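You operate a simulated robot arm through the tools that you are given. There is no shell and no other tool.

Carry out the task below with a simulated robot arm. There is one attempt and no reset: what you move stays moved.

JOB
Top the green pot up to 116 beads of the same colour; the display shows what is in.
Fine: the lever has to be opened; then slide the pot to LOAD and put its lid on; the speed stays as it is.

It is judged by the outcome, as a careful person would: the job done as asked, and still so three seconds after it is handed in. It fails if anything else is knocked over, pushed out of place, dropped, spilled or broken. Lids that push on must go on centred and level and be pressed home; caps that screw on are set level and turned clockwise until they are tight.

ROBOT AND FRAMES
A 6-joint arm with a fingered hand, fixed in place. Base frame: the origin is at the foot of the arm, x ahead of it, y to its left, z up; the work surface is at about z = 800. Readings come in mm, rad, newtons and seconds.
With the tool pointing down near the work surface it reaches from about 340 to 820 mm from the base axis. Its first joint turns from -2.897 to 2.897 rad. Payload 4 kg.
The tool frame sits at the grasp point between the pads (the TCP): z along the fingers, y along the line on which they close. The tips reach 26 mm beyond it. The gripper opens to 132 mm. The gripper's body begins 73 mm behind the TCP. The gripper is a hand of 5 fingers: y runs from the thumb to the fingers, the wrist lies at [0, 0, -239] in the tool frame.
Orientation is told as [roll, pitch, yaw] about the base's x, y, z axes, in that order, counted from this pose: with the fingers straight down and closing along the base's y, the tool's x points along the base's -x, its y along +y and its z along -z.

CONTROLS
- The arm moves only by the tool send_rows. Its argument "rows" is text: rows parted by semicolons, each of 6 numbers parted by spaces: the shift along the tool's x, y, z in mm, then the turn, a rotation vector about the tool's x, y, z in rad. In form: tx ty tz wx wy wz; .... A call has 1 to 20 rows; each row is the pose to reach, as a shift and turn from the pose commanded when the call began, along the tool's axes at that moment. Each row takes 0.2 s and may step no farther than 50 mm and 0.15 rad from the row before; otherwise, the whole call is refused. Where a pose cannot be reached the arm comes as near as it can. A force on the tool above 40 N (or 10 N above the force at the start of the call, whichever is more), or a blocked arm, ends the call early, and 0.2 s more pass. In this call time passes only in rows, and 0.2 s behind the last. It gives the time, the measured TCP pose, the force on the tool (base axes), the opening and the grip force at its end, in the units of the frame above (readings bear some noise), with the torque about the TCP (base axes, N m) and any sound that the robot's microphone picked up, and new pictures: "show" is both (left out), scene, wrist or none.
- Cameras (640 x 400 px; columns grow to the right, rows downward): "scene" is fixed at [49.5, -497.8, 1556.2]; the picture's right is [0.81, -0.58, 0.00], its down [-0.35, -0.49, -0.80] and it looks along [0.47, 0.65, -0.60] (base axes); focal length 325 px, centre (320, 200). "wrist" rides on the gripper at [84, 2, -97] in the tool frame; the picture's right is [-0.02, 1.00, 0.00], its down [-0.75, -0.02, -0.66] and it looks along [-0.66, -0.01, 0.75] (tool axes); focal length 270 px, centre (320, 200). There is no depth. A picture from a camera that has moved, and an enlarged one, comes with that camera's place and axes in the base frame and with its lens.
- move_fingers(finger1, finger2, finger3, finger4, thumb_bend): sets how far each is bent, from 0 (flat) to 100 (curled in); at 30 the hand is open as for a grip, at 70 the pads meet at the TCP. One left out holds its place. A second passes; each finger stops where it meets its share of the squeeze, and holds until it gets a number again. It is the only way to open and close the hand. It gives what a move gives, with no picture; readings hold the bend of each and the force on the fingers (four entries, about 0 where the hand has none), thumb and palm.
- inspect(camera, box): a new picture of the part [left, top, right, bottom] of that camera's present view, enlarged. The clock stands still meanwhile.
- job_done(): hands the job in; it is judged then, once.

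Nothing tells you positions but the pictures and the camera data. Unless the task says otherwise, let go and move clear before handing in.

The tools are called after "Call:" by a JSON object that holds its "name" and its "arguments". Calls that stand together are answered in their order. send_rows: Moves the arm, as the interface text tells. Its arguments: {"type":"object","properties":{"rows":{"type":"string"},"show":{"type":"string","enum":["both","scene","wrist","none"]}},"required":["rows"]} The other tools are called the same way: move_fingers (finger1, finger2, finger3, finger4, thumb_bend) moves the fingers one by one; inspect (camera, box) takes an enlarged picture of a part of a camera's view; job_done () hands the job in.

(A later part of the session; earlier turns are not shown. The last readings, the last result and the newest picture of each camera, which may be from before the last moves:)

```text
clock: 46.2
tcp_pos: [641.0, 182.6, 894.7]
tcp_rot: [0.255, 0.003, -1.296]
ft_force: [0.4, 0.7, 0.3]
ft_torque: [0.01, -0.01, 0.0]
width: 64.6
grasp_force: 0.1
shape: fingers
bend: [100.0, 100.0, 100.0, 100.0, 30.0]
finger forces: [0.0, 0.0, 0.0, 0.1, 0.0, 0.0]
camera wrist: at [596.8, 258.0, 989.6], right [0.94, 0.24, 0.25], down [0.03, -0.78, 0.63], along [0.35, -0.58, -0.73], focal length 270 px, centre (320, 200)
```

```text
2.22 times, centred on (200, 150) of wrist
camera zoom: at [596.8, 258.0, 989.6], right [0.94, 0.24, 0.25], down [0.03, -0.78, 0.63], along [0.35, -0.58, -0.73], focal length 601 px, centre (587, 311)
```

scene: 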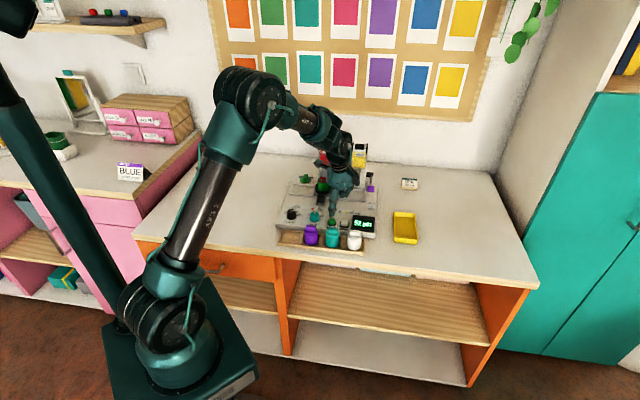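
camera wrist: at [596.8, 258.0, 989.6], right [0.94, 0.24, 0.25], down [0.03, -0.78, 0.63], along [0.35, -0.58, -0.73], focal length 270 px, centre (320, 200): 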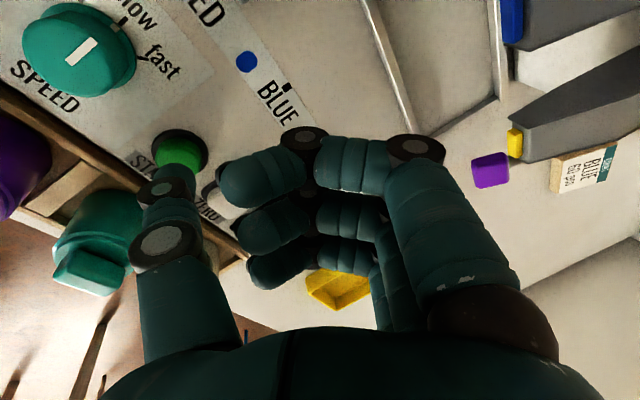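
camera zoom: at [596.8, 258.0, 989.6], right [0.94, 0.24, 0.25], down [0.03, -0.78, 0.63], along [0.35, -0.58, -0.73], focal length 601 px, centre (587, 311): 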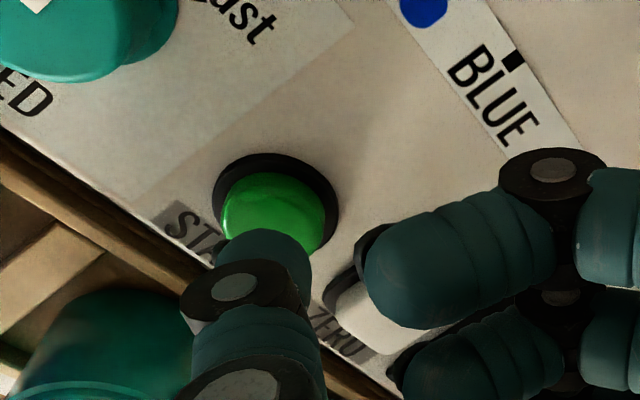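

The thumb tip is about 20 mm above START and almost centred. I'll make a small correction and descend in small steps.

Call:
{"name": "send_rows", "arguments": {"rows": "-2.7 0.3 8.4 0 0 0; -2.7 -1.2 14.2 0 0 0; -2.7 -1.7 16.1 0 0 0; -2.7 -2.1 18 0 0 0", "show": "wrist"}}

Call:
{"name": "inspect", "arguments": {"camera": "scene", "box": [310, 190, 380, 240]}}

Call:
{"name": "inspect", "arguments": {"camera": "wrist", "box": [100, 60, 300, 240]}}

```text
clock: 47.2
tcp_pos: [643.9, 182.2, 876.4]
tcp_rot: [0.255, 0.002, -1.296]
ft_force: [0.6, 0.1, 1.8]
ft_torque: [-0.04, 0.14, 0.03]
width: 64.6
grasp_force: 1.1
shape: fingers
bend: [100.0, 100.0, 100.0, 100.0, 30.0]
finger forces: [0.0, 0.0, 0.0, 0.0, 2.1, 0.1]
camera wrist: at [599.7, 256.4, 971.9], right [0.94, 0.24, 0.25], down [0.03, -0.78, 0.63], along [0.35, -0.58, -0.73], focal length 270 px, centre (320, 200)
```

wrist: 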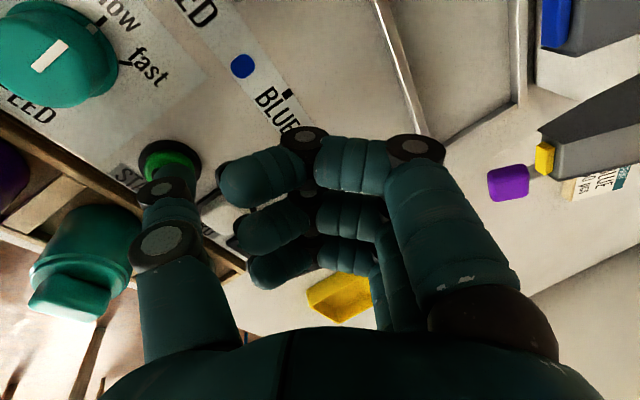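

```text
8.00 times, centred on (345, 215) of scene
camera zoom: at [49.5, -497.8, 1556.2], right [0.81, -0.58, 0.0], down [-0.35, -0.49, -0.8], along [0.47, 0.65, -0.6], focal length 2597 px, centre (120, 80)
```

zoom: 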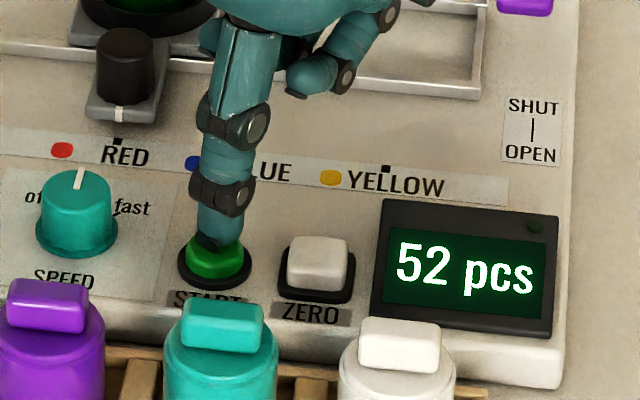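

```text
2.22 times, centred on (200, 150) of wrist
camera zoom: at [599.7, 256.4, 971.9], right [0.94, 0.24, 0.25], down [0.03, -0.78, 0.63], along [0.35, -0.58, -0.73], focal length 601 px, centre (587, 311)
```

zoom: 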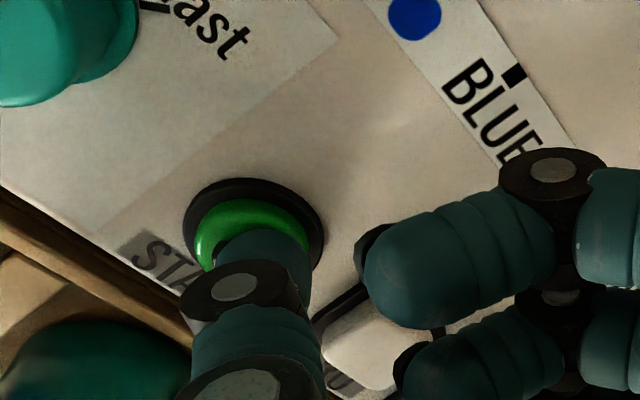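

The thumb is on the START button with a light force. I'll press it down a few millimetres.

Call:
{"name": "send_rows", "arguments": {"rows": "0 -0.5 2 0 0 0; 0 -1 4 0 0 0; 0 -1.2 5 0 0 0", "show": "scene"}}

Call:
{"name": "inspect", "arguments": {"camera": "scene", "box": [310, 150, 390, 240]}}

```text
clock: 48.0
tcp_pos: [644.0, 181.7, 872.6]
tcp_rot: [0.255, 0.005, -1.296]
ft_force: [3.8, -1.0, 13.2]
ft_torque: [-0.33, 0.82, 0.12]
width: 64.8
grasp_force: 6.2
shape: fingers
bend: [100.0, 100.0, 100.0, 100.0, 30.0]
finger forces: [0.0, 0.1, 0.1, 0.0, 12.6, 0.1]
heard: click
```

scene: 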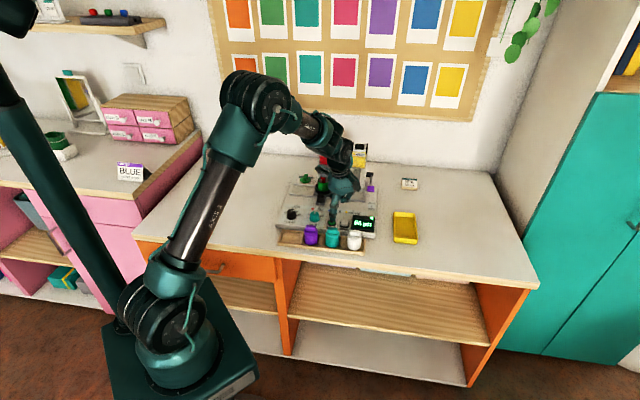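

```text
4.44 times, centred on (350, 195) of scene
camera zoom: at [49.5, -497.8, 1556.2], right [0.81, -0.58, 0.0], down [-0.35, -0.49, -0.8], along [0.47, 0.65, -0.6], focal length 1443 px, centre (187, 222)
```

zoom: 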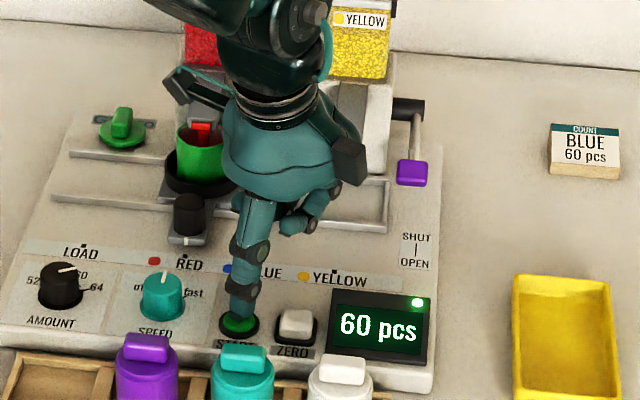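

A click was heard and the count is rising (60), so the machine is dispensing. I'll lift off the button carefully and wait.

Call:
{"name": "send_rows", "arguments": {"rows": "0 2 -10 0 0 0; 0 9.9 -38.8 0 0 0; 0 14.8 -58.1 0 0 0; 0 14.8 -58.1 0 0 0", "show": "scene"}}

Call:
{"name": "inspect", "arguments": {"camera": "scene", "box": [310, 150, 390, 240]}}

```text
clock: 49.0
tcp_pos: [644.3, 181.4, 930.3]
tcp_rot: [0.255, 0.004, -1.297]
ft_force: [0.3, -0.7, 0.4]
ft_torque: [-0.03, 0.03, 0.0]
width: 64.4
grasp_force: 0.1
shape: fingers
bend: [100.0, 100.0, 100.0, 100.0, 30.0]
finger forces: [0.0, 0.1, 0.0, 0.0, 0.0, 0.0]
```

scene: 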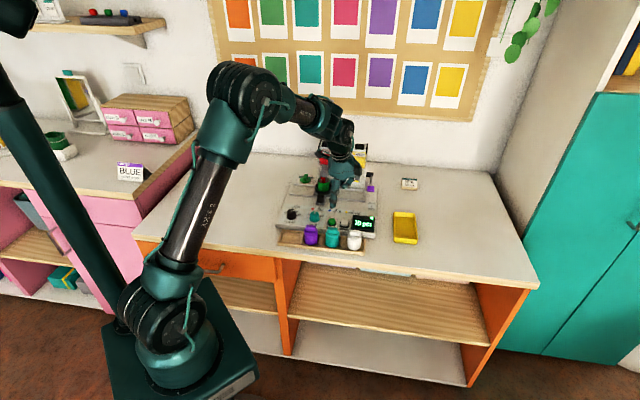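

```text
4.44 times, centred on (350, 195) of scene
camera zoom: at [49.5, -497.8, 1556.2], right [0.81, -0.58, 0.0], down [-0.35, -0.49, -0.8], along [0.47, 0.65, -0.6], focal length 1443 px, centre (187, 222)
```

zoom: 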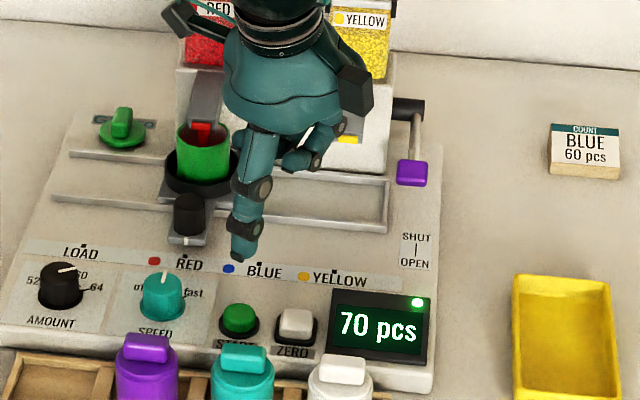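

The count is at 70 and rising about 10 per second. While it runs, I'll raise the hand, straighten it and turn it ready for the carriage knob, without touching anything.

Call:
{"name": "send_rows", "arguments": {"rows": "0 8.6 -33.9 0.125 0 0; 0 17.2 -67.5 0.25 0 0; 0 17.2 -67.5 0.25 0 0", "show": "none"}}

Call:
{"name": "send_rows", "arguments": {"rows": "10 -1 0 0 0 -0.14; 20 -2 0 0 0 -0.28; 30 -3 0 0 0 -0.42; 40 -4 0 0 0 -0.56; 50 -5 0 0 0 -0.7; 60 -6 0 0 0 -0.84; 70 -7 0 0 0 -0.98; 80 -8 0 0 0 -1.12; 90 -10 0 0 0 -1.26; 96 -10.7 0 0 0 -1.4; 96 -10.7 0 0 0 -1.54; 96 -10.7 0 0 0 -1.68; 96 -10.7 0 0 0 -1.82; 96 -10.7 0 0 0 -1.96; 96 -10.7 0 0 0 -2.082; 96 -10.7 0 0 0 -2.082", "show": "both"}}

Call:
{"name": "inspect", "arguments": {"camera": "scene", "box": [270, 150, 390, 250]}}

```text
clock: 49.8
tcp_pos: [642.5, 179.9, 1000.1]
tcp_rot: [0.001, 0.002, -1.296]
ft_force: [0.2, -0.8, 0.6]
ft_torque: [0.0, 0.0, 0.0]
width: 64.7
grasp_force: 0.0
shape: fingers
bend: [100.0, 100.0, 100.0, 100.0, 30.0]
finger forces: [0.0, 0.0, 0.0, 0.0, 0.0, 0.1]
```

```text
clock: 53.2
tcp_pos: [607.2, 269.9, 1002.1]
tcp_rot: [0.002, -0.005, 0.785]
ft_force: [0.2, 0.3, 0.3]
ft_torque: [-0.01, 0.01, 0.02]
width: 64.7
grasp_force: 0.1
shape: fingers
bend: [100.0, 100.0, 100.0, 100.0, 30.0]
finger forces: [0.0, 0.1, 0.0, 0.1, 0.1, 0.0]
camera wrist: at [546.3, 211.4, 1098.4], right [-0.69, 0.72, 0.0], down [0.54, 0.52, 0.66], along [0.48, 0.46, -0.75], focal length 270 px, centre (320, 200)
```

scene: 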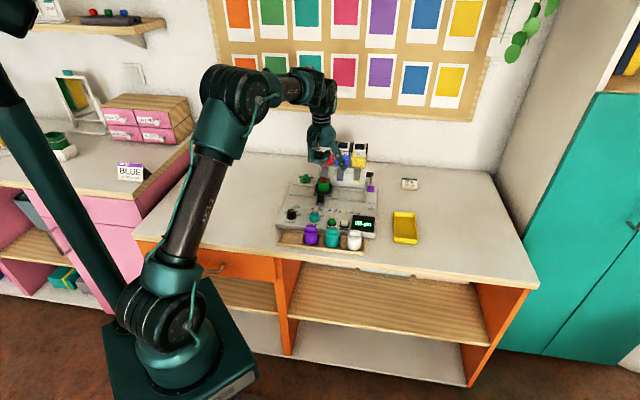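
wrist: 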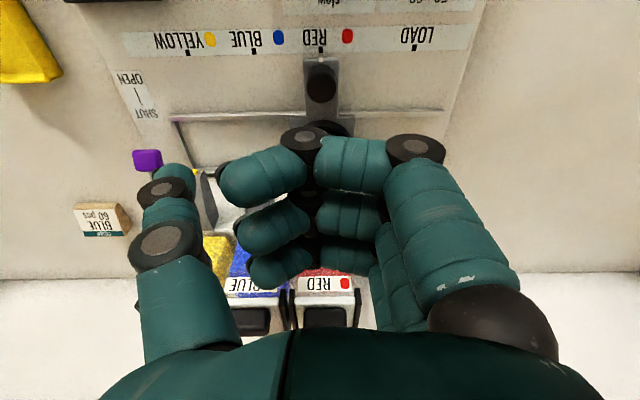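

```text
4.00 times, centred on (330, 200) of scene
camera zoom: at [49.5, -497.8, 1556.2], right [0.81, -0.58, 0.0], down [-0.35, -0.49, -0.8], along [0.47, 0.65, -0.6], focal length 1299 px, centre (280, 200)
```

zoom: 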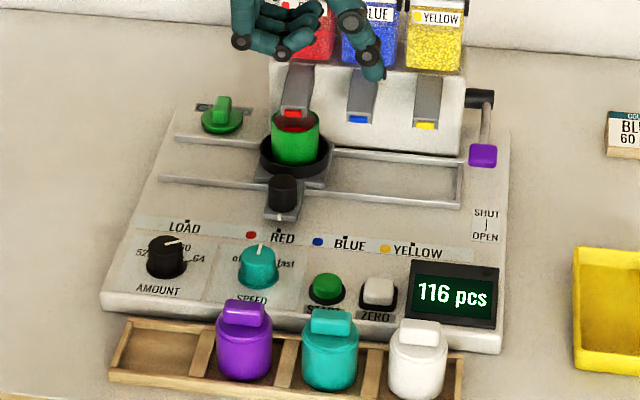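

The display now shows 116 and the light is off. Next I'll check the pot and look straight at the carriage knob.

Call:
{"name": "inspect", "arguments": {"camera": "scene", "box": [305, 165, 345, 205]}}

Call:
{"name": "inspect", "arguments": {"camera": "wrist", "box": [260, 20, 460, 160]}}

Call:
{"name": "inspect", "arguments": {"camera": "scene", "box": [295, 170, 325, 190]}}

```text
10.00 times, centred on (325, 185) of scene
camera zoom: at [49.5, -497.8, 1556.2], right [0.81, -0.58, 0.0], down [-0.35, -0.49, -0.8], along [0.47, 0.65, -0.6], focal length 3247 px, centre (270, 350)
```

zoom: 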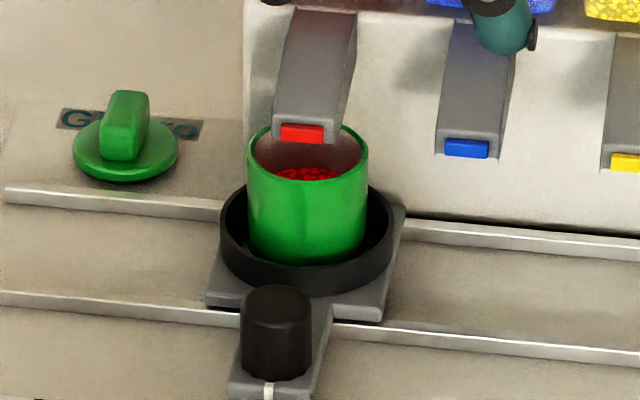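

```text
2.86 times, centred on (360, 90) of wrist
camera zoom: at [546.3, 211.4, 1098.4], right [-0.69, 0.72, 0.0], down [0.54, 0.52, 0.66], along [0.48, 0.46, -0.75], focal length 772 px, centre (206, 514)
```

zoom: 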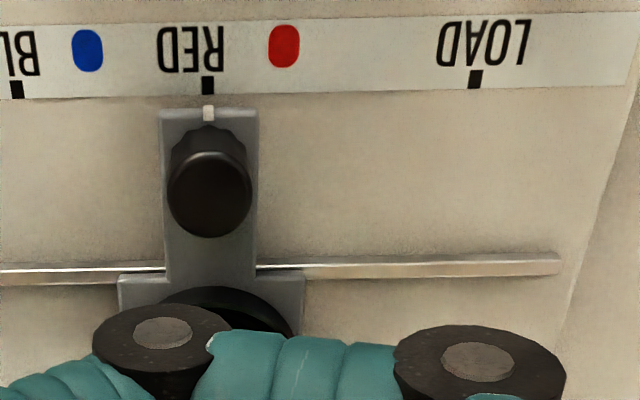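

```text
16.00 times, centred on (310, 180) of scene
camera zoom: at [49.5, -497.8, 1556.2], right [0.81, -0.58, 0.0], down [-0.35, -0.49, -0.8], along [0.47, 0.65, -0.6], focal length 5194 px, centre (480, 520)
```

zoom: 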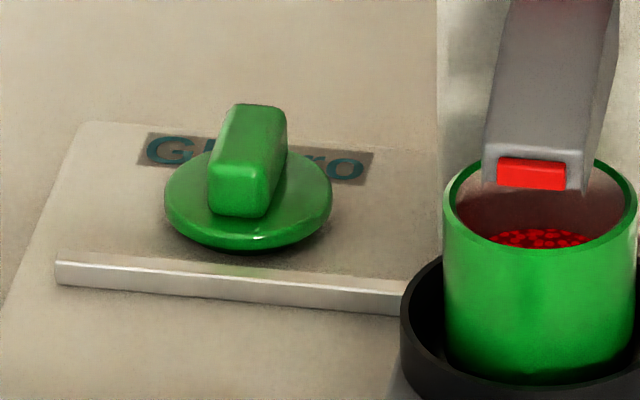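

The pot holds red beads well below the rim, and the carriage mark sits at RED. I'll open the hand, centre over the carriage knob and go down to pinch it.

Call:
{"name": "move_fingers", "arguments": {"finger1": 30, "finger2": 46, "finger3": 46, "finger4": 30, "thumb_bend": 46}}

Call:
{"name": "send_rows", "arguments": {"rows": "5.6 2 20 0 0 0; 5.6 2 60 0 0 0; 5.6 2 90 0 0 0; 5.6 2 105 0 0 0; 5.6 2 105 0 0 0", "show": "wrist"}}

Call:
{"name": "inspect", "arguments": {"camera": "scene", "box": [280, 150, 360, 220]}}

```text
clock: 54.2
tcp_pos: [607.1, 270.0, 1001.3]
tcp_rot: [0.002, -0.005, 0.784]
ft_force: [0.1, 0.2, 0.0]
ft_torque: [0.02, -0.02, 0.0]
width: 113.5
grasp_force: 0.1
shape: fingers
bend: [30.0, 46.0, 46.0, 30.0, 46.0]
finger forces: [0.0, 0.0, 0.0, 0.0, 0.0, 0.0]
```

```text
clock: 55.4
tcp_pos: [601.4, 268.7, 896.4]
tcp_rot: [0.001, -0.005, 0.786]
ft_force: [-0.1, 0.3, 0.0]
ft_torque: [-0.02, -0.03, 0.01]
width: 113.7
grasp_force: 0.1
shape: fingers
bend: [30.0, 46.0, 46.0, 30.0, 46.0]
finger forces: [0.1, 0.0, 0.0, 0.1, 0.0, 0.0]
camera wrist: at [540.9, 209.5, 993.2], right [-0.69, 0.72, 0.0], down [0.54, 0.52, 0.66], along [0.48, 0.46, -0.75], focal length 270 px, centre (320, 200)
```

wrist: 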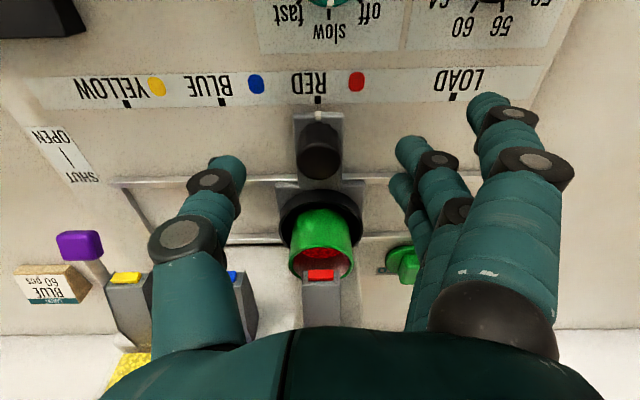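

```text
5.71 times, centred on (320, 185) of scene
camera zoom: at [49.5, -497.8, 1556.2], right [0.81, -0.58, 0.0], down [-0.35, -0.49, -0.8], along [0.47, 0.65, -0.6], focal length 1855 px, centre (320, 286)
```

zoom: 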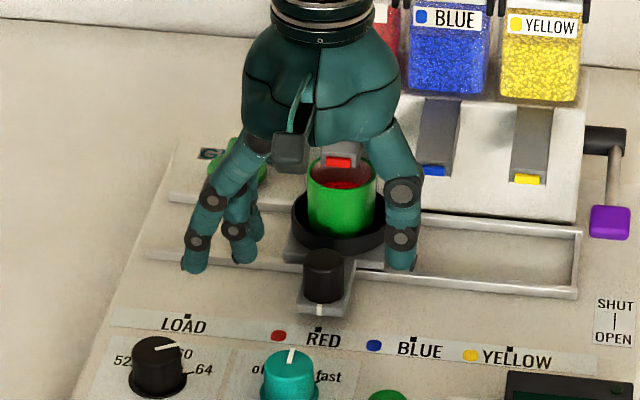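

Call:
{"name": "send_rows", "arguments": {"rows": "0.4 -0.7 12 0 0 0; 0.4 -0.7 22 0 0 0; 0.4 -0.7 29 0 0 0; 0.4 -0.7 29 0 0 0", "show": "none"}}

Call:
{"name": "move_fingers", "arguments": {"finger2": 64, "finger3": 64, "thumb_bend": 64}}

Call:
{"name": "inspect", "arguments": {"camera": "wrist", "box": [180, 60, 480, 280]}}

Call:
{"name": "inspect", "arguments": {"camera": "scene", "box": [280, 150, 360, 220]}}

```text
clock: 56.4
tcp_pos: [603.4, 266.8, 867.2]
tcp_rot: [0.002, -0.005, 0.786]
ft_force: [0.2, -0.8, 0.3]
ft_torque: [0.01, 0.0, -0.01]
width: 114.0
grasp_force: 0.0
shape: fingers
bend: [30.0, 46.0, 46.0, 30.0, 46.0]
finger forces: [0.1, 0.0, 0.1, 0.1, 0.0, 0.0]
```

```text
clock: 57.4
tcp_pos: [603.0, 267.4, 865.9]
tcp_rot: [0.002, -0.006, 0.785]
ft_force: [-0.1, -0.5, -1.7]
ft_torque: [0.02, -0.02, 0.01]
width: 86.1
grasp_force: 0.5
shape: fingers
bend: [30.0, 64.0, 63.0, 30.0, 63.0]
finger forces: [0.0, 0.0, 0.5, 0.0, 0.9, 0.1]
```

```text
1.82 times, centred on (330, 170) of wrist
camera zoom: at [541.5, 208.6, 964.3], right [-0.69, 0.72, 0.0], down [0.54, 0.52, 0.66], along [0.48, 0.46, -0.75], focal length 491 px, centre (302, 254)
```

zoom: 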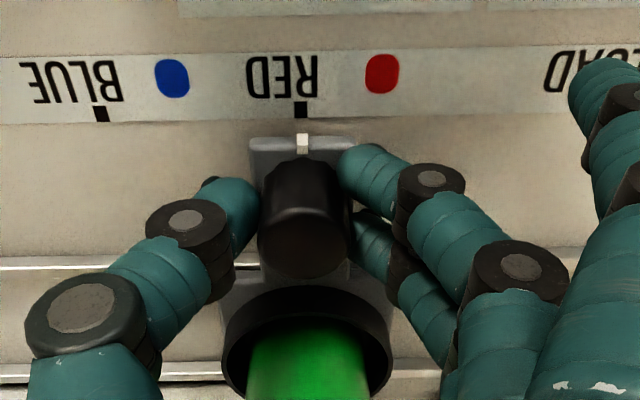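

```text
5.71 times, centred on (320, 185) of scene
camera zoom: at [49.5, -497.8, 1556.2], right [0.81, -0.58, 0.0], down [-0.35, -0.49, -0.8], along [0.47, 0.65, -0.6], focal length 1855 px, centre (320, 286)
```

zoom: 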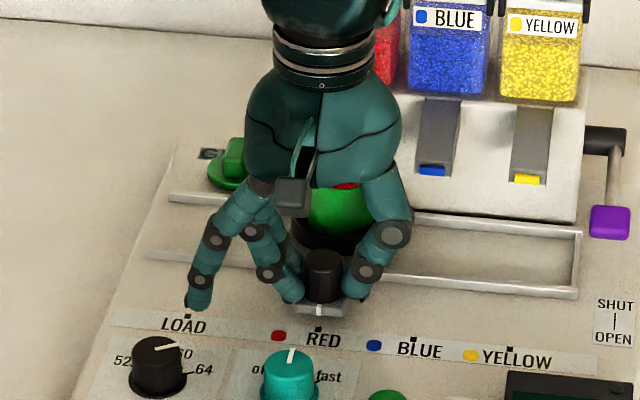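

The knob is bracketed between the thumb and two fingers. I'll tighten slightly and slide it 84 mm to LOAD, slowly.

Call:
{"name": "move_fingers", "arguments": {"finger2": 68, "finger3": 68, "thumb_bend": 67}}

Call:
{"name": "send_rows", "arguments": {"rows": "0 5 0 0 0 0; 0 12 0 0 0 0; 0 20 0 0 0 0; 0 28 0 0 0 0; 0 36 0 0 0 0; 0 44 0 0 0 0", "show": "both"}}

```text
clock: 58.4
tcp_pos: [602.8, 267.1, 866.8]
tcp_rot: [0.002, -0.005, 0.784]
ft_force: [-1.2, 0.3, -2.1]
ft_torque: [0.02, -0.04, 0.03]
width: 85.1
grasp_force: 4.1
shape: fingers
bend: [30.0, 66.0, 64.0, 30.0, 65.0]
finger forces: [0.0, 1.3, 2.6, 0.0, 3.8, 0.1]
```

```text
clock: 59.8
tcp_pos: [570.5, 298.6, 867.2]
tcp_rot: [0.001, -0.004, 0.785]
ft_force: [0.2, -1.6, -1.1]
ft_torque: [0.02, 0.01, 0.02]
width: 86.0
grasp_force: 4.2
shape: fingers
bend: [30.0, 66.0, 65.0, 30.0, 65.0]
finger forces: [0.0, 1.4, 2.3, 0.0, 4.6, 0.1]
camera wrist: at [510.3, 239.9, 964.3], right [-0.69, 0.72, 0.0], down [0.54, 0.52, 0.66], along [0.48, 0.46, -0.75], focal length 270 px, centre (320, 200)
```

scene: 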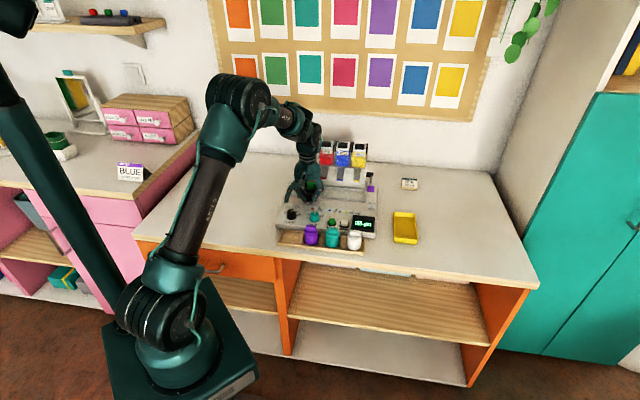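
wrist: 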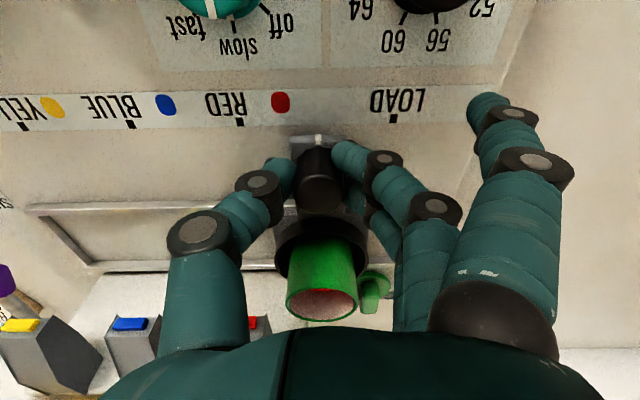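

Call:
{"name": "send_rows", "arguments": {"rows": "0 8 0 0 0 0; 0 16 0 0 0 0; 0 24 0 0 0 0; 0 32 0 0 0 0; 0 38 0 0 0 0", "show": "wrist"}}

Call:
{"name": "inspect", "arguments": {"camera": "wrist", "box": [250, 70, 400, 200]}}

Call:
{"name": "inspect", "arguments": {"camera": "scene", "box": [270, 160, 340, 230]}}

```text
clock: 61.0
tcp_pos: [543.6, 324.4, 866.9]
tcp_rot: [0.002, -0.006, 0.785]
ft_force: [-2.7, -0.5, -0.8]
ft_torque: [-0.01, 0.02, 0.01]
width: 85.5
grasp_force: 3.9
shape: fingers
bend: [30.0, 66.0, 65.0, 30.0, 65.0]
finger forces: [0.1, 2.2, 3.0, 0.1, 3.7, 0.0]
camera wrist: at [483.2, 267.2, 964.3], right [-0.69, 0.72, 0.0], down [0.54, 0.52, 0.66], along [0.48, 0.46, -0.75], focal length 270 px, centre (320, 200)
```

wrist: 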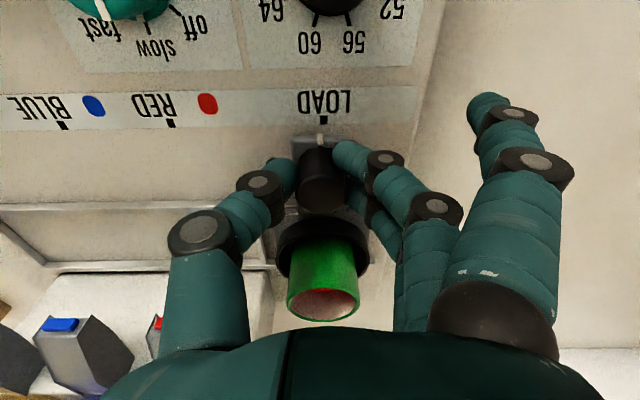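

```text
3.08 times, centred on (325, 135) of wrist
camera zoom: at [483.2, 267.2, 964.3], right [-0.69, 0.72, 0.0], down [0.54, 0.52, 0.66], along [0.48, 0.46, -0.75], focal length 832 px, centre (305, 400)
```

zoom: 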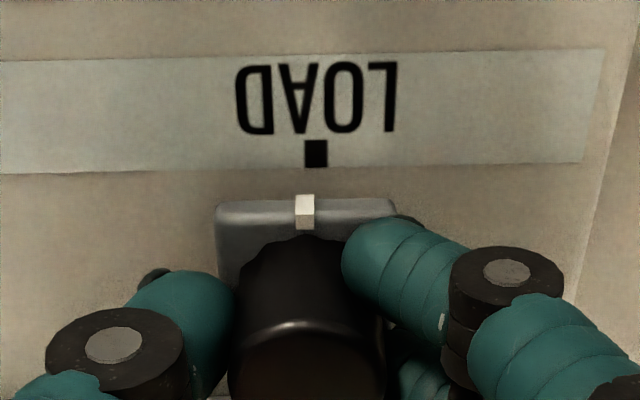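

```text
5.71 times, centred on (305, 195) of scene
camera zoom: at [49.5, -497.8, 1556.2], right [0.81, -0.58, 0.0], down [-0.35, -0.49, -0.8], along [0.47, 0.65, -0.6], focal length 1855 px, centre (406, 229)
```

zoom: 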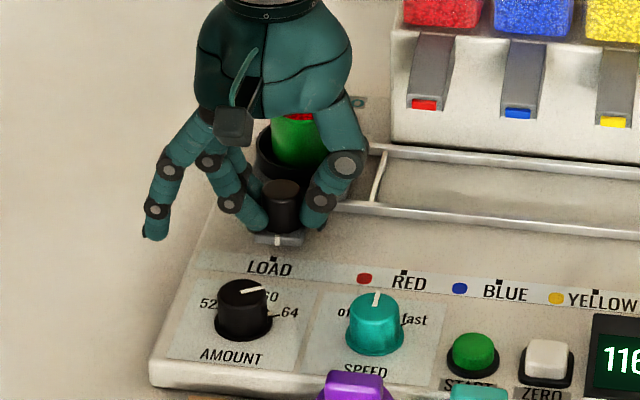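

The white mark is about 2 mm short of the LOAD mark, so I'll nudge it the rest of the way.

Call:
{"name": "send_rows", "arguments": {"rows": "0 1.2 0 0 0 0; 0 2.2 0 0 0 0; 0 2.2 0 0 0 0", "show": "none"}}

Call:
{"name": "inspect", "arguments": {"camera": "wrist", "box": [250, 70, 400, 200]}}

```text
clock: 61.8
tcp_pos: [543.0, 326.7, 868.0]
tcp_rot: [0.001, -0.006, 0.784]
ft_force: [-1.8, -1.0, -1.8]
ft_torque: [0.0, 0.06, 0.02]
width: 85.4
grasp_force: 4.1
shape: fingers
bend: [30.0, 66.0, 65.0, 30.0, 65.0]
finger forces: [0.0, 2.1, 2.7, 0.0, 4.0, 0.0]
```

```text
3.08 times, centred on (325, 135) of wrist
camera zoom: at [482.1, 268.4, 964.5], right [-0.69, 0.72, 0.0], down [0.54, 0.52, 0.66], along [0.48, 0.46, -0.75], focal length 832 px, centre (305, 400)
```

zoom: 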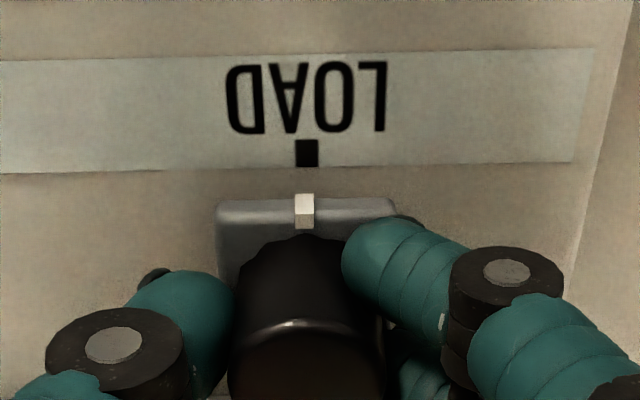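

Call:
{"name": "send_rows", "arguments": {"rows": "0 0.6 0 0 0 0; 0 0.6 0 0 0 0", "show": "none"}}

Call:
{"name": "move_fingers", "arguments": {"finger2": 46, "finger3": 46, "thumb_bend": 46}}

Call:
{"name": "inspect", "arguments": {"camera": "wrist", "box": [250, 70, 400, 200]}}

Call:
{"name": "send_rows", "arguments": {"rows": "0 0 -30 0 0 0; 0 0 -70 0 0 0; 0 0 -105 0 0 0; 0 0 -105 0 0 0", "show": "both"}}

```text
clock: 62.4
tcp_pos: [543.0, 327.7, 867.7]
tcp_rot: [0.001, -0.007, 0.785]
ft_force: [-2.3, -1.6, -2.2]
ft_torque: [-0.02, 0.04, -0.03]
width: 85.3
grasp_force: 4.2
shape: fingers
bend: [30.0, 66.0, 65.0, 30.0, 65.0]
finger forces: [0.0, 1.9, 2.5, 0.0, 4.5, 0.0]
```

```text
clock: 63.4
tcp_pos: [543.6, 327.5, 868.1]
tcp_rot: [0.001, -0.007, 0.784]
ft_force: [0.5, -0.2, -0.9]
ft_torque: [0.02, 0.01, 0.01]
width: 112.2
grasp_force: 0.0
shape: fingers
bend: [30.0, 46.0, 46.0, 30.0, 46.0]
finger forces: [0.1, 0.0, 0.1, 0.1, 0.0, 0.1]
```

```text
3.08 times, centred on (325, 135) of wrist
camera zoom: at [481.6, 268.8, 964.6], right [-0.69, 0.72, 0.0], down [0.54, 0.52, 0.66], along [0.48, 0.46, -0.75], focal length 832 px, centre (305, 400)
```

zoom: 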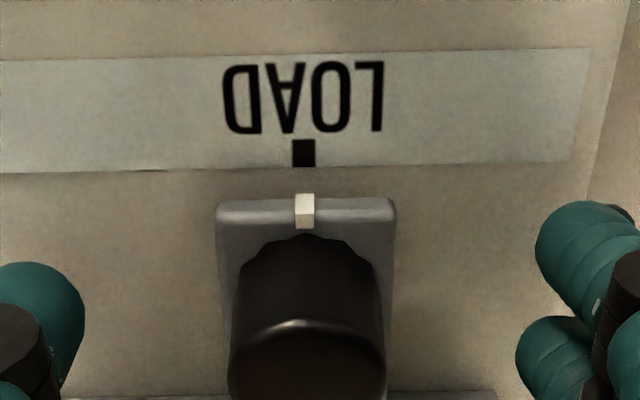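

```text
clock: 64.4
tcp_pos: [542.9, 327.2, 973.6]
tcp_rot: [0.003, -0.005, 0.785]
ft_force: [0.5, -0.3, 0.7]
ft_torque: [0.01, 0.02, 0.0]
width: 112.6
grasp_force: 0.0
shape: fingers
bend: [30.0, 46.0, 46.0, 30.0, 46.0]
finger forces: [0.1, 0.1, 0.1, 0.1, 0.0, 0.0]
camera wrist: at [481.4, 268.0, 1071.2], right [-0.69, 0.72, 0.0], down [0.54, 0.52, 0.66], along [0.48, 0.46, -0.75], focal length 270 px, centre (320, 200)
```

scene: 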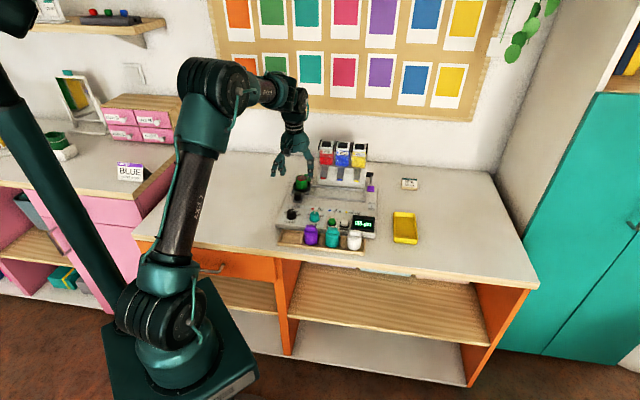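
wrist: 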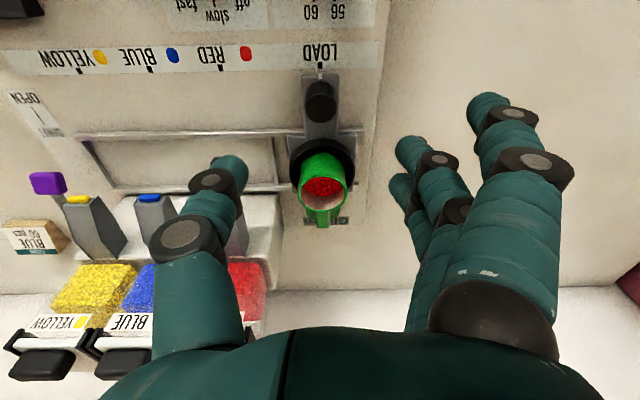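

The carriage mark lines up with LOAD. The lid lies just behind the pot with its grip running front to back, close to the housing. I'll set the thumb as a pusher and move, leaning the hand outward, to view the lid closely.

Call:
{"name": "move_fingers", "arguments": {"finger2": 30, "finger3": 30, "thumb_bend": 30}}

Call:
{"name": "send_rows", "arguments": {"rows": "0 30 0 0 0 0; 0 57.5 0 0 0 0; -25 57.5 0 0 -0.1 0; -50 57.5 0 0 -0.2 0; -75 57.5 5 0 -0.3 0; -100 57.5 10 0 -0.35 0; -124.8 57.5 13.6 0 -0.35 0; -124.8 57.5 13.6 0 -0.35 0", "show": "both"}}

Call:
{"name": "inspect", "arguments": {"camera": "wrist", "box": [120, 80, 320, 280]}}

```text
clock: 65.4
tcp_pos: [543.1, 326.2, 973.5]
tcp_rot: [0.002, -0.006, 0.783]
ft_force: [-0.6, -0.1, 0.0]
ft_torque: [0.01, 0.04, 0.0]
width: 138.1
grasp_force: 0.1
shape: fingers
bend: [30.0, 30.0, 30.0, 30.0, 30.0]
finger forces: [0.1, 0.1, 0.0, 0.0, 0.0, 0.0]
```

```text
clock: 67.2
tcp_pos: [590.5, 457.5, 959.7]
tcp_rot: [0.004, -0.356, 0.783]
ft_force: [0.2, 0.7, 0.5]
ft_torque: [0.01, -0.02, 0.02]
width: 138.4
grasp_force: 0.1
shape: fingers
bend: [30.0, 30.0, 30.0, 30.0, 30.0]
finger forces: [0.0, 0.0, 0.1, 0.0, 0.0, 0.0]
camera wrist: at [509.4, 377.7, 1022.0], right [-0.69, 0.72, 0.01], down [0.35, 0.32, 0.88], along [0.63, 0.61, -0.48], focal length 270 px, centre (320, 200)
```

scene: 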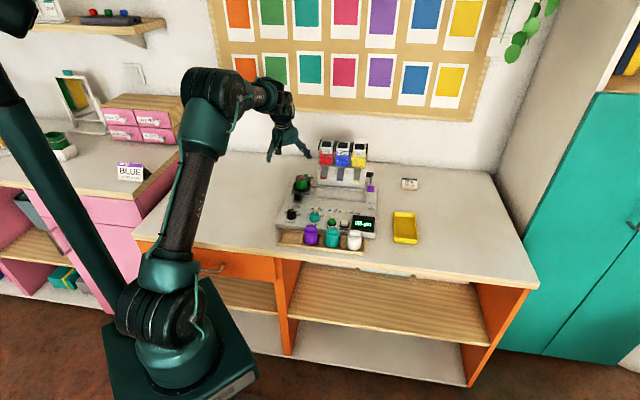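
wrist: 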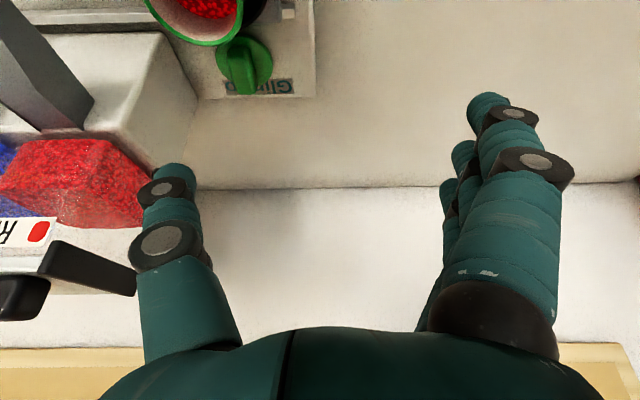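

```text
2.00 times, centred on (220, 180) of wrist
camera zoom: at [509.4, 377.7, 1022.0], right [-0.69, 0.72, 0.01], down [0.35, 0.32, 0.88], along [0.63, 0.61, -0.48], focal length 541 px, centre (520, 240)
```

zoom: 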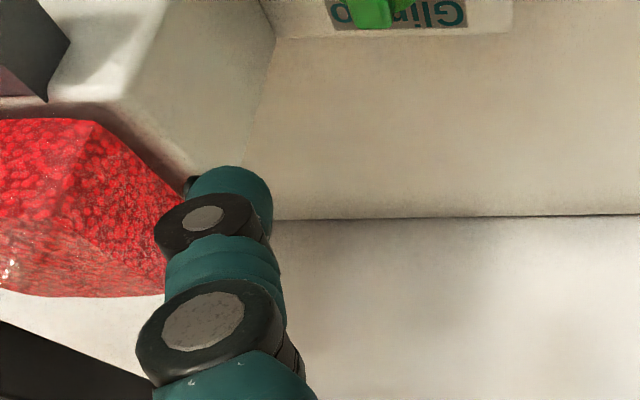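

The lid sits at about r=150, b=757 in the machine's own axes, with the housing wall about 50 mm to its right. I'll lower the thumb between the lid's grip and the housing and look before pushing.

Call:
{"name": "send_rows", "arguments": {"rows": "4 0 22 0 0 0; 10 0 45 0 0 0; 18 0 68 0 0 0; 22 0 80 0 0 0; 22 0 80 0 0 0", "show": "wrist"}}

Call:
{"name": "inspect", "arguments": {"camera": "wrist", "box": [100, 80, 320, 280]}}

Call:
{"name": "inspect", "arguments": {"camera": "scene", "box": [270, 130, 340, 200]}}

```text
clock: 68.4
tcp_pos: [594.8, 460.4, 876.6]
tcp_rot: [0.001, -0.357, 0.783]
ft_force: [0.3, -0.1, -0.2]
ft_torque: [0.02, -0.03, -0.02]
width: 138.5
grasp_force: 0.0
shape: fingers
bend: [30.0, 30.0, 30.0, 30.0, 30.0]
finger forces: [0.1, 0.1, 0.1, 0.1, 0.0, 0.0]
camera wrist: at [514.4, 382.8, 939.1], right [-0.69, 0.72, 0.01], down [0.35, 0.32, 0.88], along [0.63, 0.61, -0.48], focal length 270 px, centre (320, 200)
```

wrist: 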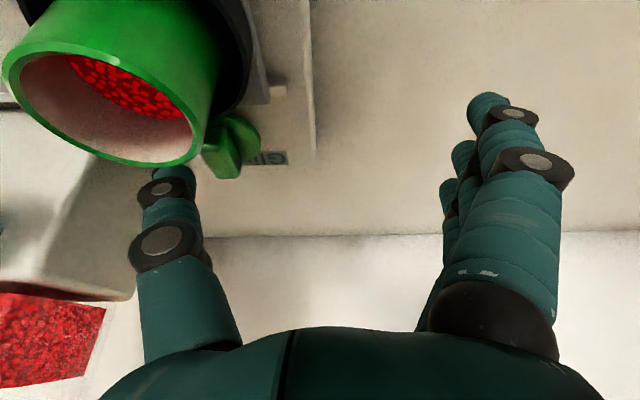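

```text
2.00 times, centred on (210, 180) of wrist
camera zoom: at [514.4, 382.8, 939.1], right [-0.69, 0.72, 0.01], down [0.35, 0.32, 0.88], along [0.63, 0.61, -0.48], focal length 541 px, centre (540, 240)
```

zoom: 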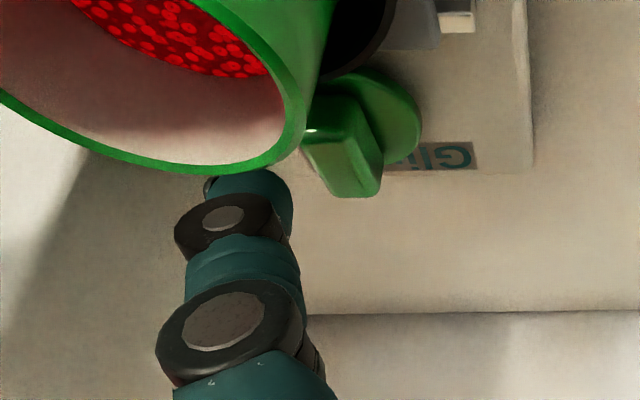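

```text
5.71 times, centred on (305, 165) of scene
camera zoom: at [49.5, -497.8, 1556.2], right [0.81, -0.58, 0.0], down [-0.35, -0.49, -0.8], along [0.47, 0.65, -0.6], focal length 1855 px, centre (406, 400)
```

zoom: 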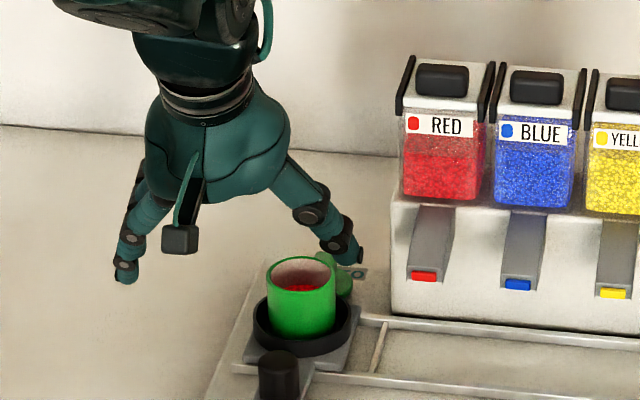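

Call:
{"name": "send_rows", "arguments": {"rows": "0 0 5 0 0 0; 1 0 9 0 0 0; 1.5 0 12 0 0 0; 1.5 0 12 0 0 0", "show": "none"}}

Call:
{"name": "inspect", "arguments": {"camera": "wrist", "box": [100, 80, 320, 280]}}

Call:
{"name": "inspect", "arguments": {"camera": "scene", "box": [290, 150, 330, 190]}}

```text
clock: 69.4
tcp_pos: [596.5, 463.1, 865.3]
tcp_rot: [0.002, -0.354, 0.784]
ft_force: [0.3, 0.6, 0.1]
ft_torque: [0.0, 0.01, -0.03]
width: 138.3
grasp_force: 0.1
shape: fingers
bend: [30.0, 30.0, 30.0, 30.0, 30.0]
finger forces: [0.1, 0.0, 0.0, 0.0, 0.0, 0.1]
```

```text
2.00 times, centred on (210, 180) of wrist
camera zoom: at [516.3, 384.9, 927.1], right [-0.69, 0.72, 0.01], down [0.35, 0.33, 0.88], along [0.63, 0.61, -0.48], focal length 541 px, centre (540, 240)
```

zoom: 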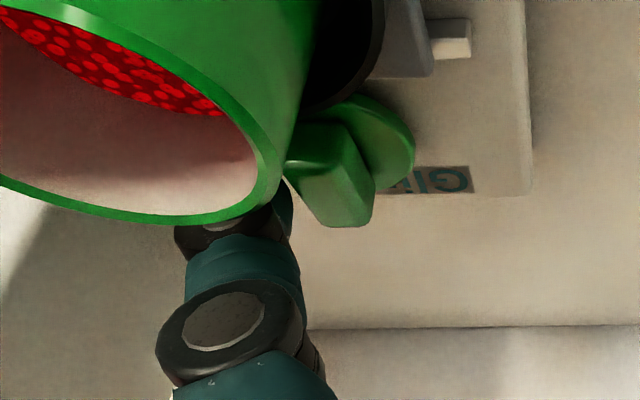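

```text
10.00 times, centred on (310, 170) of scene
camera zoom: at [49.5, -497.8, 1556.2], right [0.81, -0.58, 0.0], down [-0.35, -0.49, -0.8], along [0.47, 0.65, -0.6], focal length 3247 px, centre (420, 500)
```

zoom: 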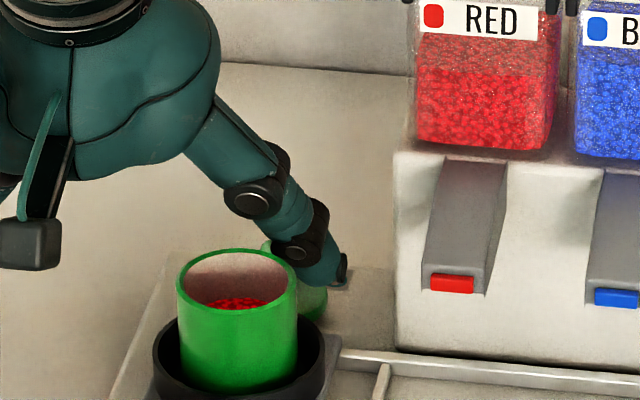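

Call:
{"name": "send_rows", "arguments": {"rows": "1.4 0 3.75 0 0 0; 1.4 4 3.75 0 0 0; 1.4 8 3.75 0 0 0; 1.4 12 3.75 0 0 0", "show": "none"}}

Call:
{"name": "inspect", "arguments": {"camera": "wrist", "box": [100, 80, 320, 280]}}

Call:
{"name": "inspect", "arguments": {"camera": "scene", "box": [290, 150, 330, 190]}}

```text
clock: 70.4
tcp_pos: [588.1, 471.0, 860.9]
tcp_rot: [0.0, -0.354, 0.784]
ft_force: [0.4, 0.0, 0.5]
ft_torque: [-0.02, 0.0, 0.01]
width: 139.1
grasp_force: 0.0
shape: fingers
bend: [30.0, 30.0, 30.0, 30.0, 30.0]
finger forces: [0.1, 0.0, 0.0, 0.0, 0.3, 0.0]
```

```text
2.00 times, centred on (210, 180) of wrist
camera zoom: at [507.4, 393.2, 923.2], right [-0.69, 0.72, 0.01], down [0.35, 0.33, 0.88], along [0.63, 0.61, -0.48], focal length 541 px, centre (540, 240)
```

zoom: 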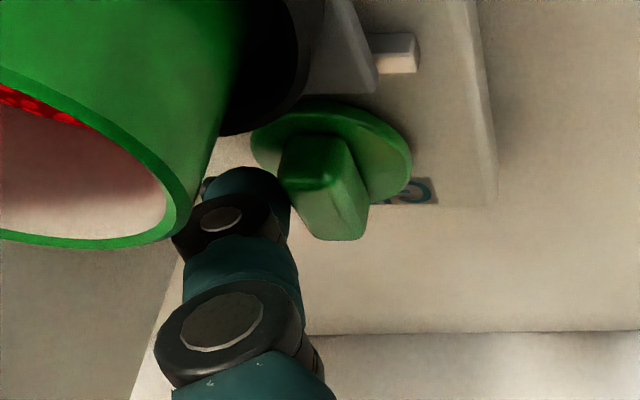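

```text
10.00 times, centred on (310, 170) of scene
camera zoom: at [49.5, -497.8, 1556.2], right [0.81, -0.58, 0.0], down [-0.35, -0.49, -0.8], along [0.47, 0.65, -0.6], focal length 3247 px, centre (420, 500)
```

zoom: 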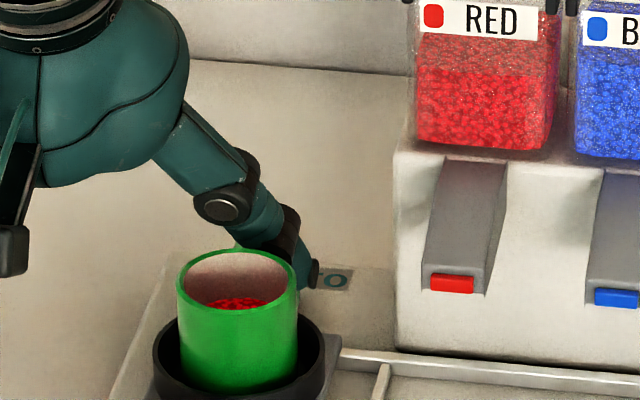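

The lid slid about 11 mm left with almost no force. I'll push it another 10 mm.

Call:
{"name": "send_rows", "arguments": {"rows": "0 4 0 0 0 0; 0 8 0 0 0 0; 0 10 0 0 0 0; 0 10 0 0 0 0", "show": "none"}}

Call:
{"name": "inspect", "arguments": {"camera": "wrist", "box": [100, 80, 320, 280]}}

Call:
{"name": "inspect", "arguments": {"camera": "scene", "box": [280, 150, 330, 200]}}

```text
clock: 71.4
tcp_pos: [581.5, 479.4, 861.1]
tcp_rot: [0.003, -0.355, 0.783]
ft_force: [1.2, -0.5, -0.6]
ft_torque: [-0.04, -0.02, -0.02]
width: 139.0
grasp_force: 0.5
shape: fingers
bend: [30.0, 30.0, 30.0, 30.0, 30.0]
finger forces: [0.1, 0.1, 0.1, 0.0, 0.2, 0.1]
```

```text
2.00 times, centred on (210, 180) of wrist
camera zoom: at [500.5, 400.7, 923.2], right [-0.69, 0.72, 0.01], down [0.35, 0.33, 0.88], along [0.63, 0.61, -0.48], focal length 541 px, centre (540, 240)
```

zoom: 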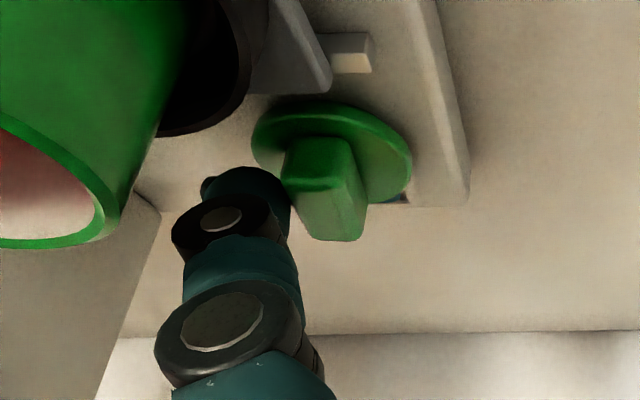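

```text
8.00 times, centred on (305, 175) of scene
camera zoom: at [49.5, -497.8, 1556.2], right [0.81, -0.58, 0.0], down [-0.35, -0.49, -0.8], along [0.47, 0.65, -0.6], focal length 2597 px, centre (440, 400)
```

zoom: 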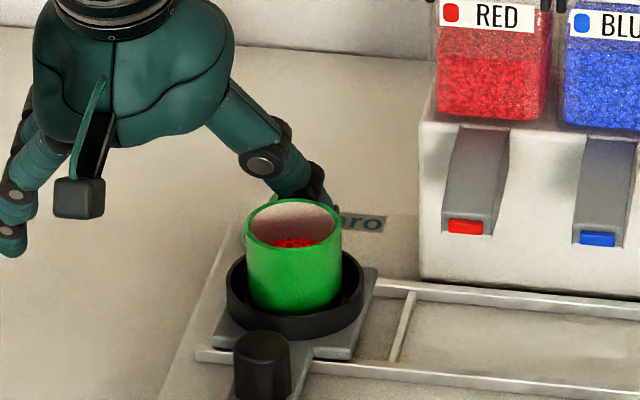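

The lid is now clear of the housing. I'll back the thumb off, rise, reshape the hand for a pinch, and look at the lid from above.

Call:
{"name": "send_rows", "arguments": {"rows": "0 -4 0 0 0 0; -7 -4 -18.7 0 0 0; -17.4 -4 -46.8 0 0 0; -24.4 -4 -65.6 0 0 0; -24.4 -4 -65.6 0 0 0", "show": "none"}}

Call:
{"name": "move_fingers", "arguments": {"finger2": 50, "finger3": 50, "thumb_bend": 56}}

Call:
{"name": "send_rows", "arguments": {"rows": "0 -20 0 0 0.05 0; 0 -40 0 0 0.1 0; 0 -50 0 0 0.155 0; 0 -50 0 0 0.155 0", "show": "both"}}

Call:
{"name": "inspect", "arguments": {"camera": "wrist", "box": [220, 60, 420, 220]}}

```text
clock: 72.6
tcp_pos: [584.1, 477.3, 931.3]
tcp_rot: [0.002, -0.355, 0.785]
ft_force: [-0.4, -0.7, 0.0]
ft_torque: [0.03, 0.0, 0.0]
width: 139.0
grasp_force: 0.1
shape: fingers
bend: [30.0, 30.0, 30.0, 30.0, 30.0]
finger forces: [0.0, 0.0, 0.1, 0.0, 0.0, 0.0]
```

```text
clock: 73.6
tcp_pos: [583.9, 475.2, 930.4]
tcp_rot: [0.003, -0.354, 0.785]
ft_force: [-0.9, 0.9, 0.3]
ft_torque: [-0.01, 0.03, -0.03]
width: 97.4
grasp_force: 0.1
shape: fingers
bend: [30.0, 50.0, 50.0, 30.0, 56.0]
finger forces: [0.0, 0.0, 0.0, 0.1, 0.0, 0.0]
```

```text
clock: 74.6
tcp_pos: [618.3, 440.7, 931.4]
tcp_rot: [0.002, -0.199, 0.783]
ft_force: [0.3, -0.7, 0.2]
ft_torque: [-0.03, 0.04, -0.04]
width: 97.5
grasp_force: 0.0
shape: fingers
bend: [30.0, 50.0, 50.0, 30.0, 56.0]
finger forces: [0.0, 0.1, 0.0, 0.0, 0.0, 0.1]
camera wrist: at [546.1, 370.3, 1009.9], right [-0.69, 0.72, 0.01], down [0.44, 0.42, 0.79], along [0.57, 0.55, -0.61], focal length 270 px, centre (320, 200)
```

scene: 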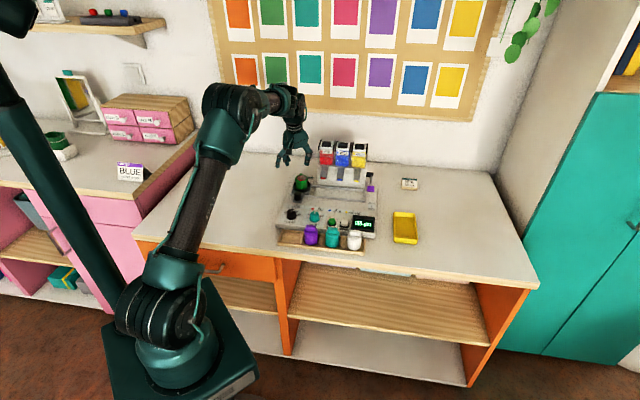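
wrist: 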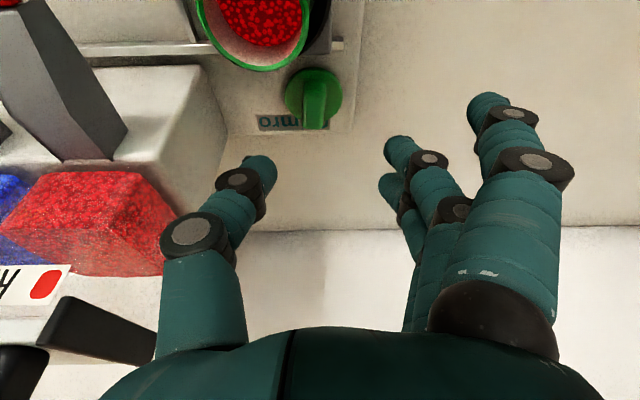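

```text
2.50 times, centred on (320, 140) of wrist
camera zoom: at [546.1, 370.3, 1009.9], right [-0.69, 0.72, 0.01], down [0.44, 0.42, 0.79], along [0.57, 0.55, -0.61], focal length 676 px, centre (320, 350)
```

zoom: 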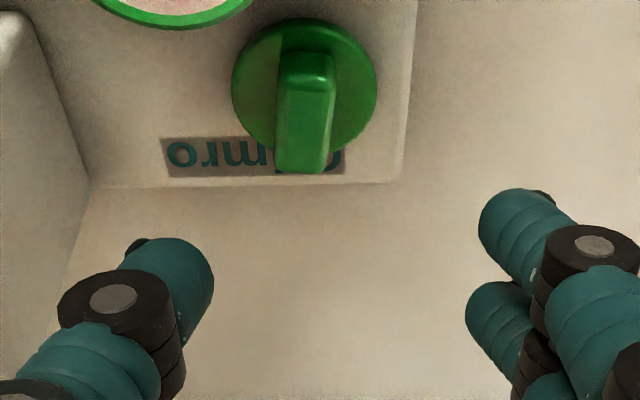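

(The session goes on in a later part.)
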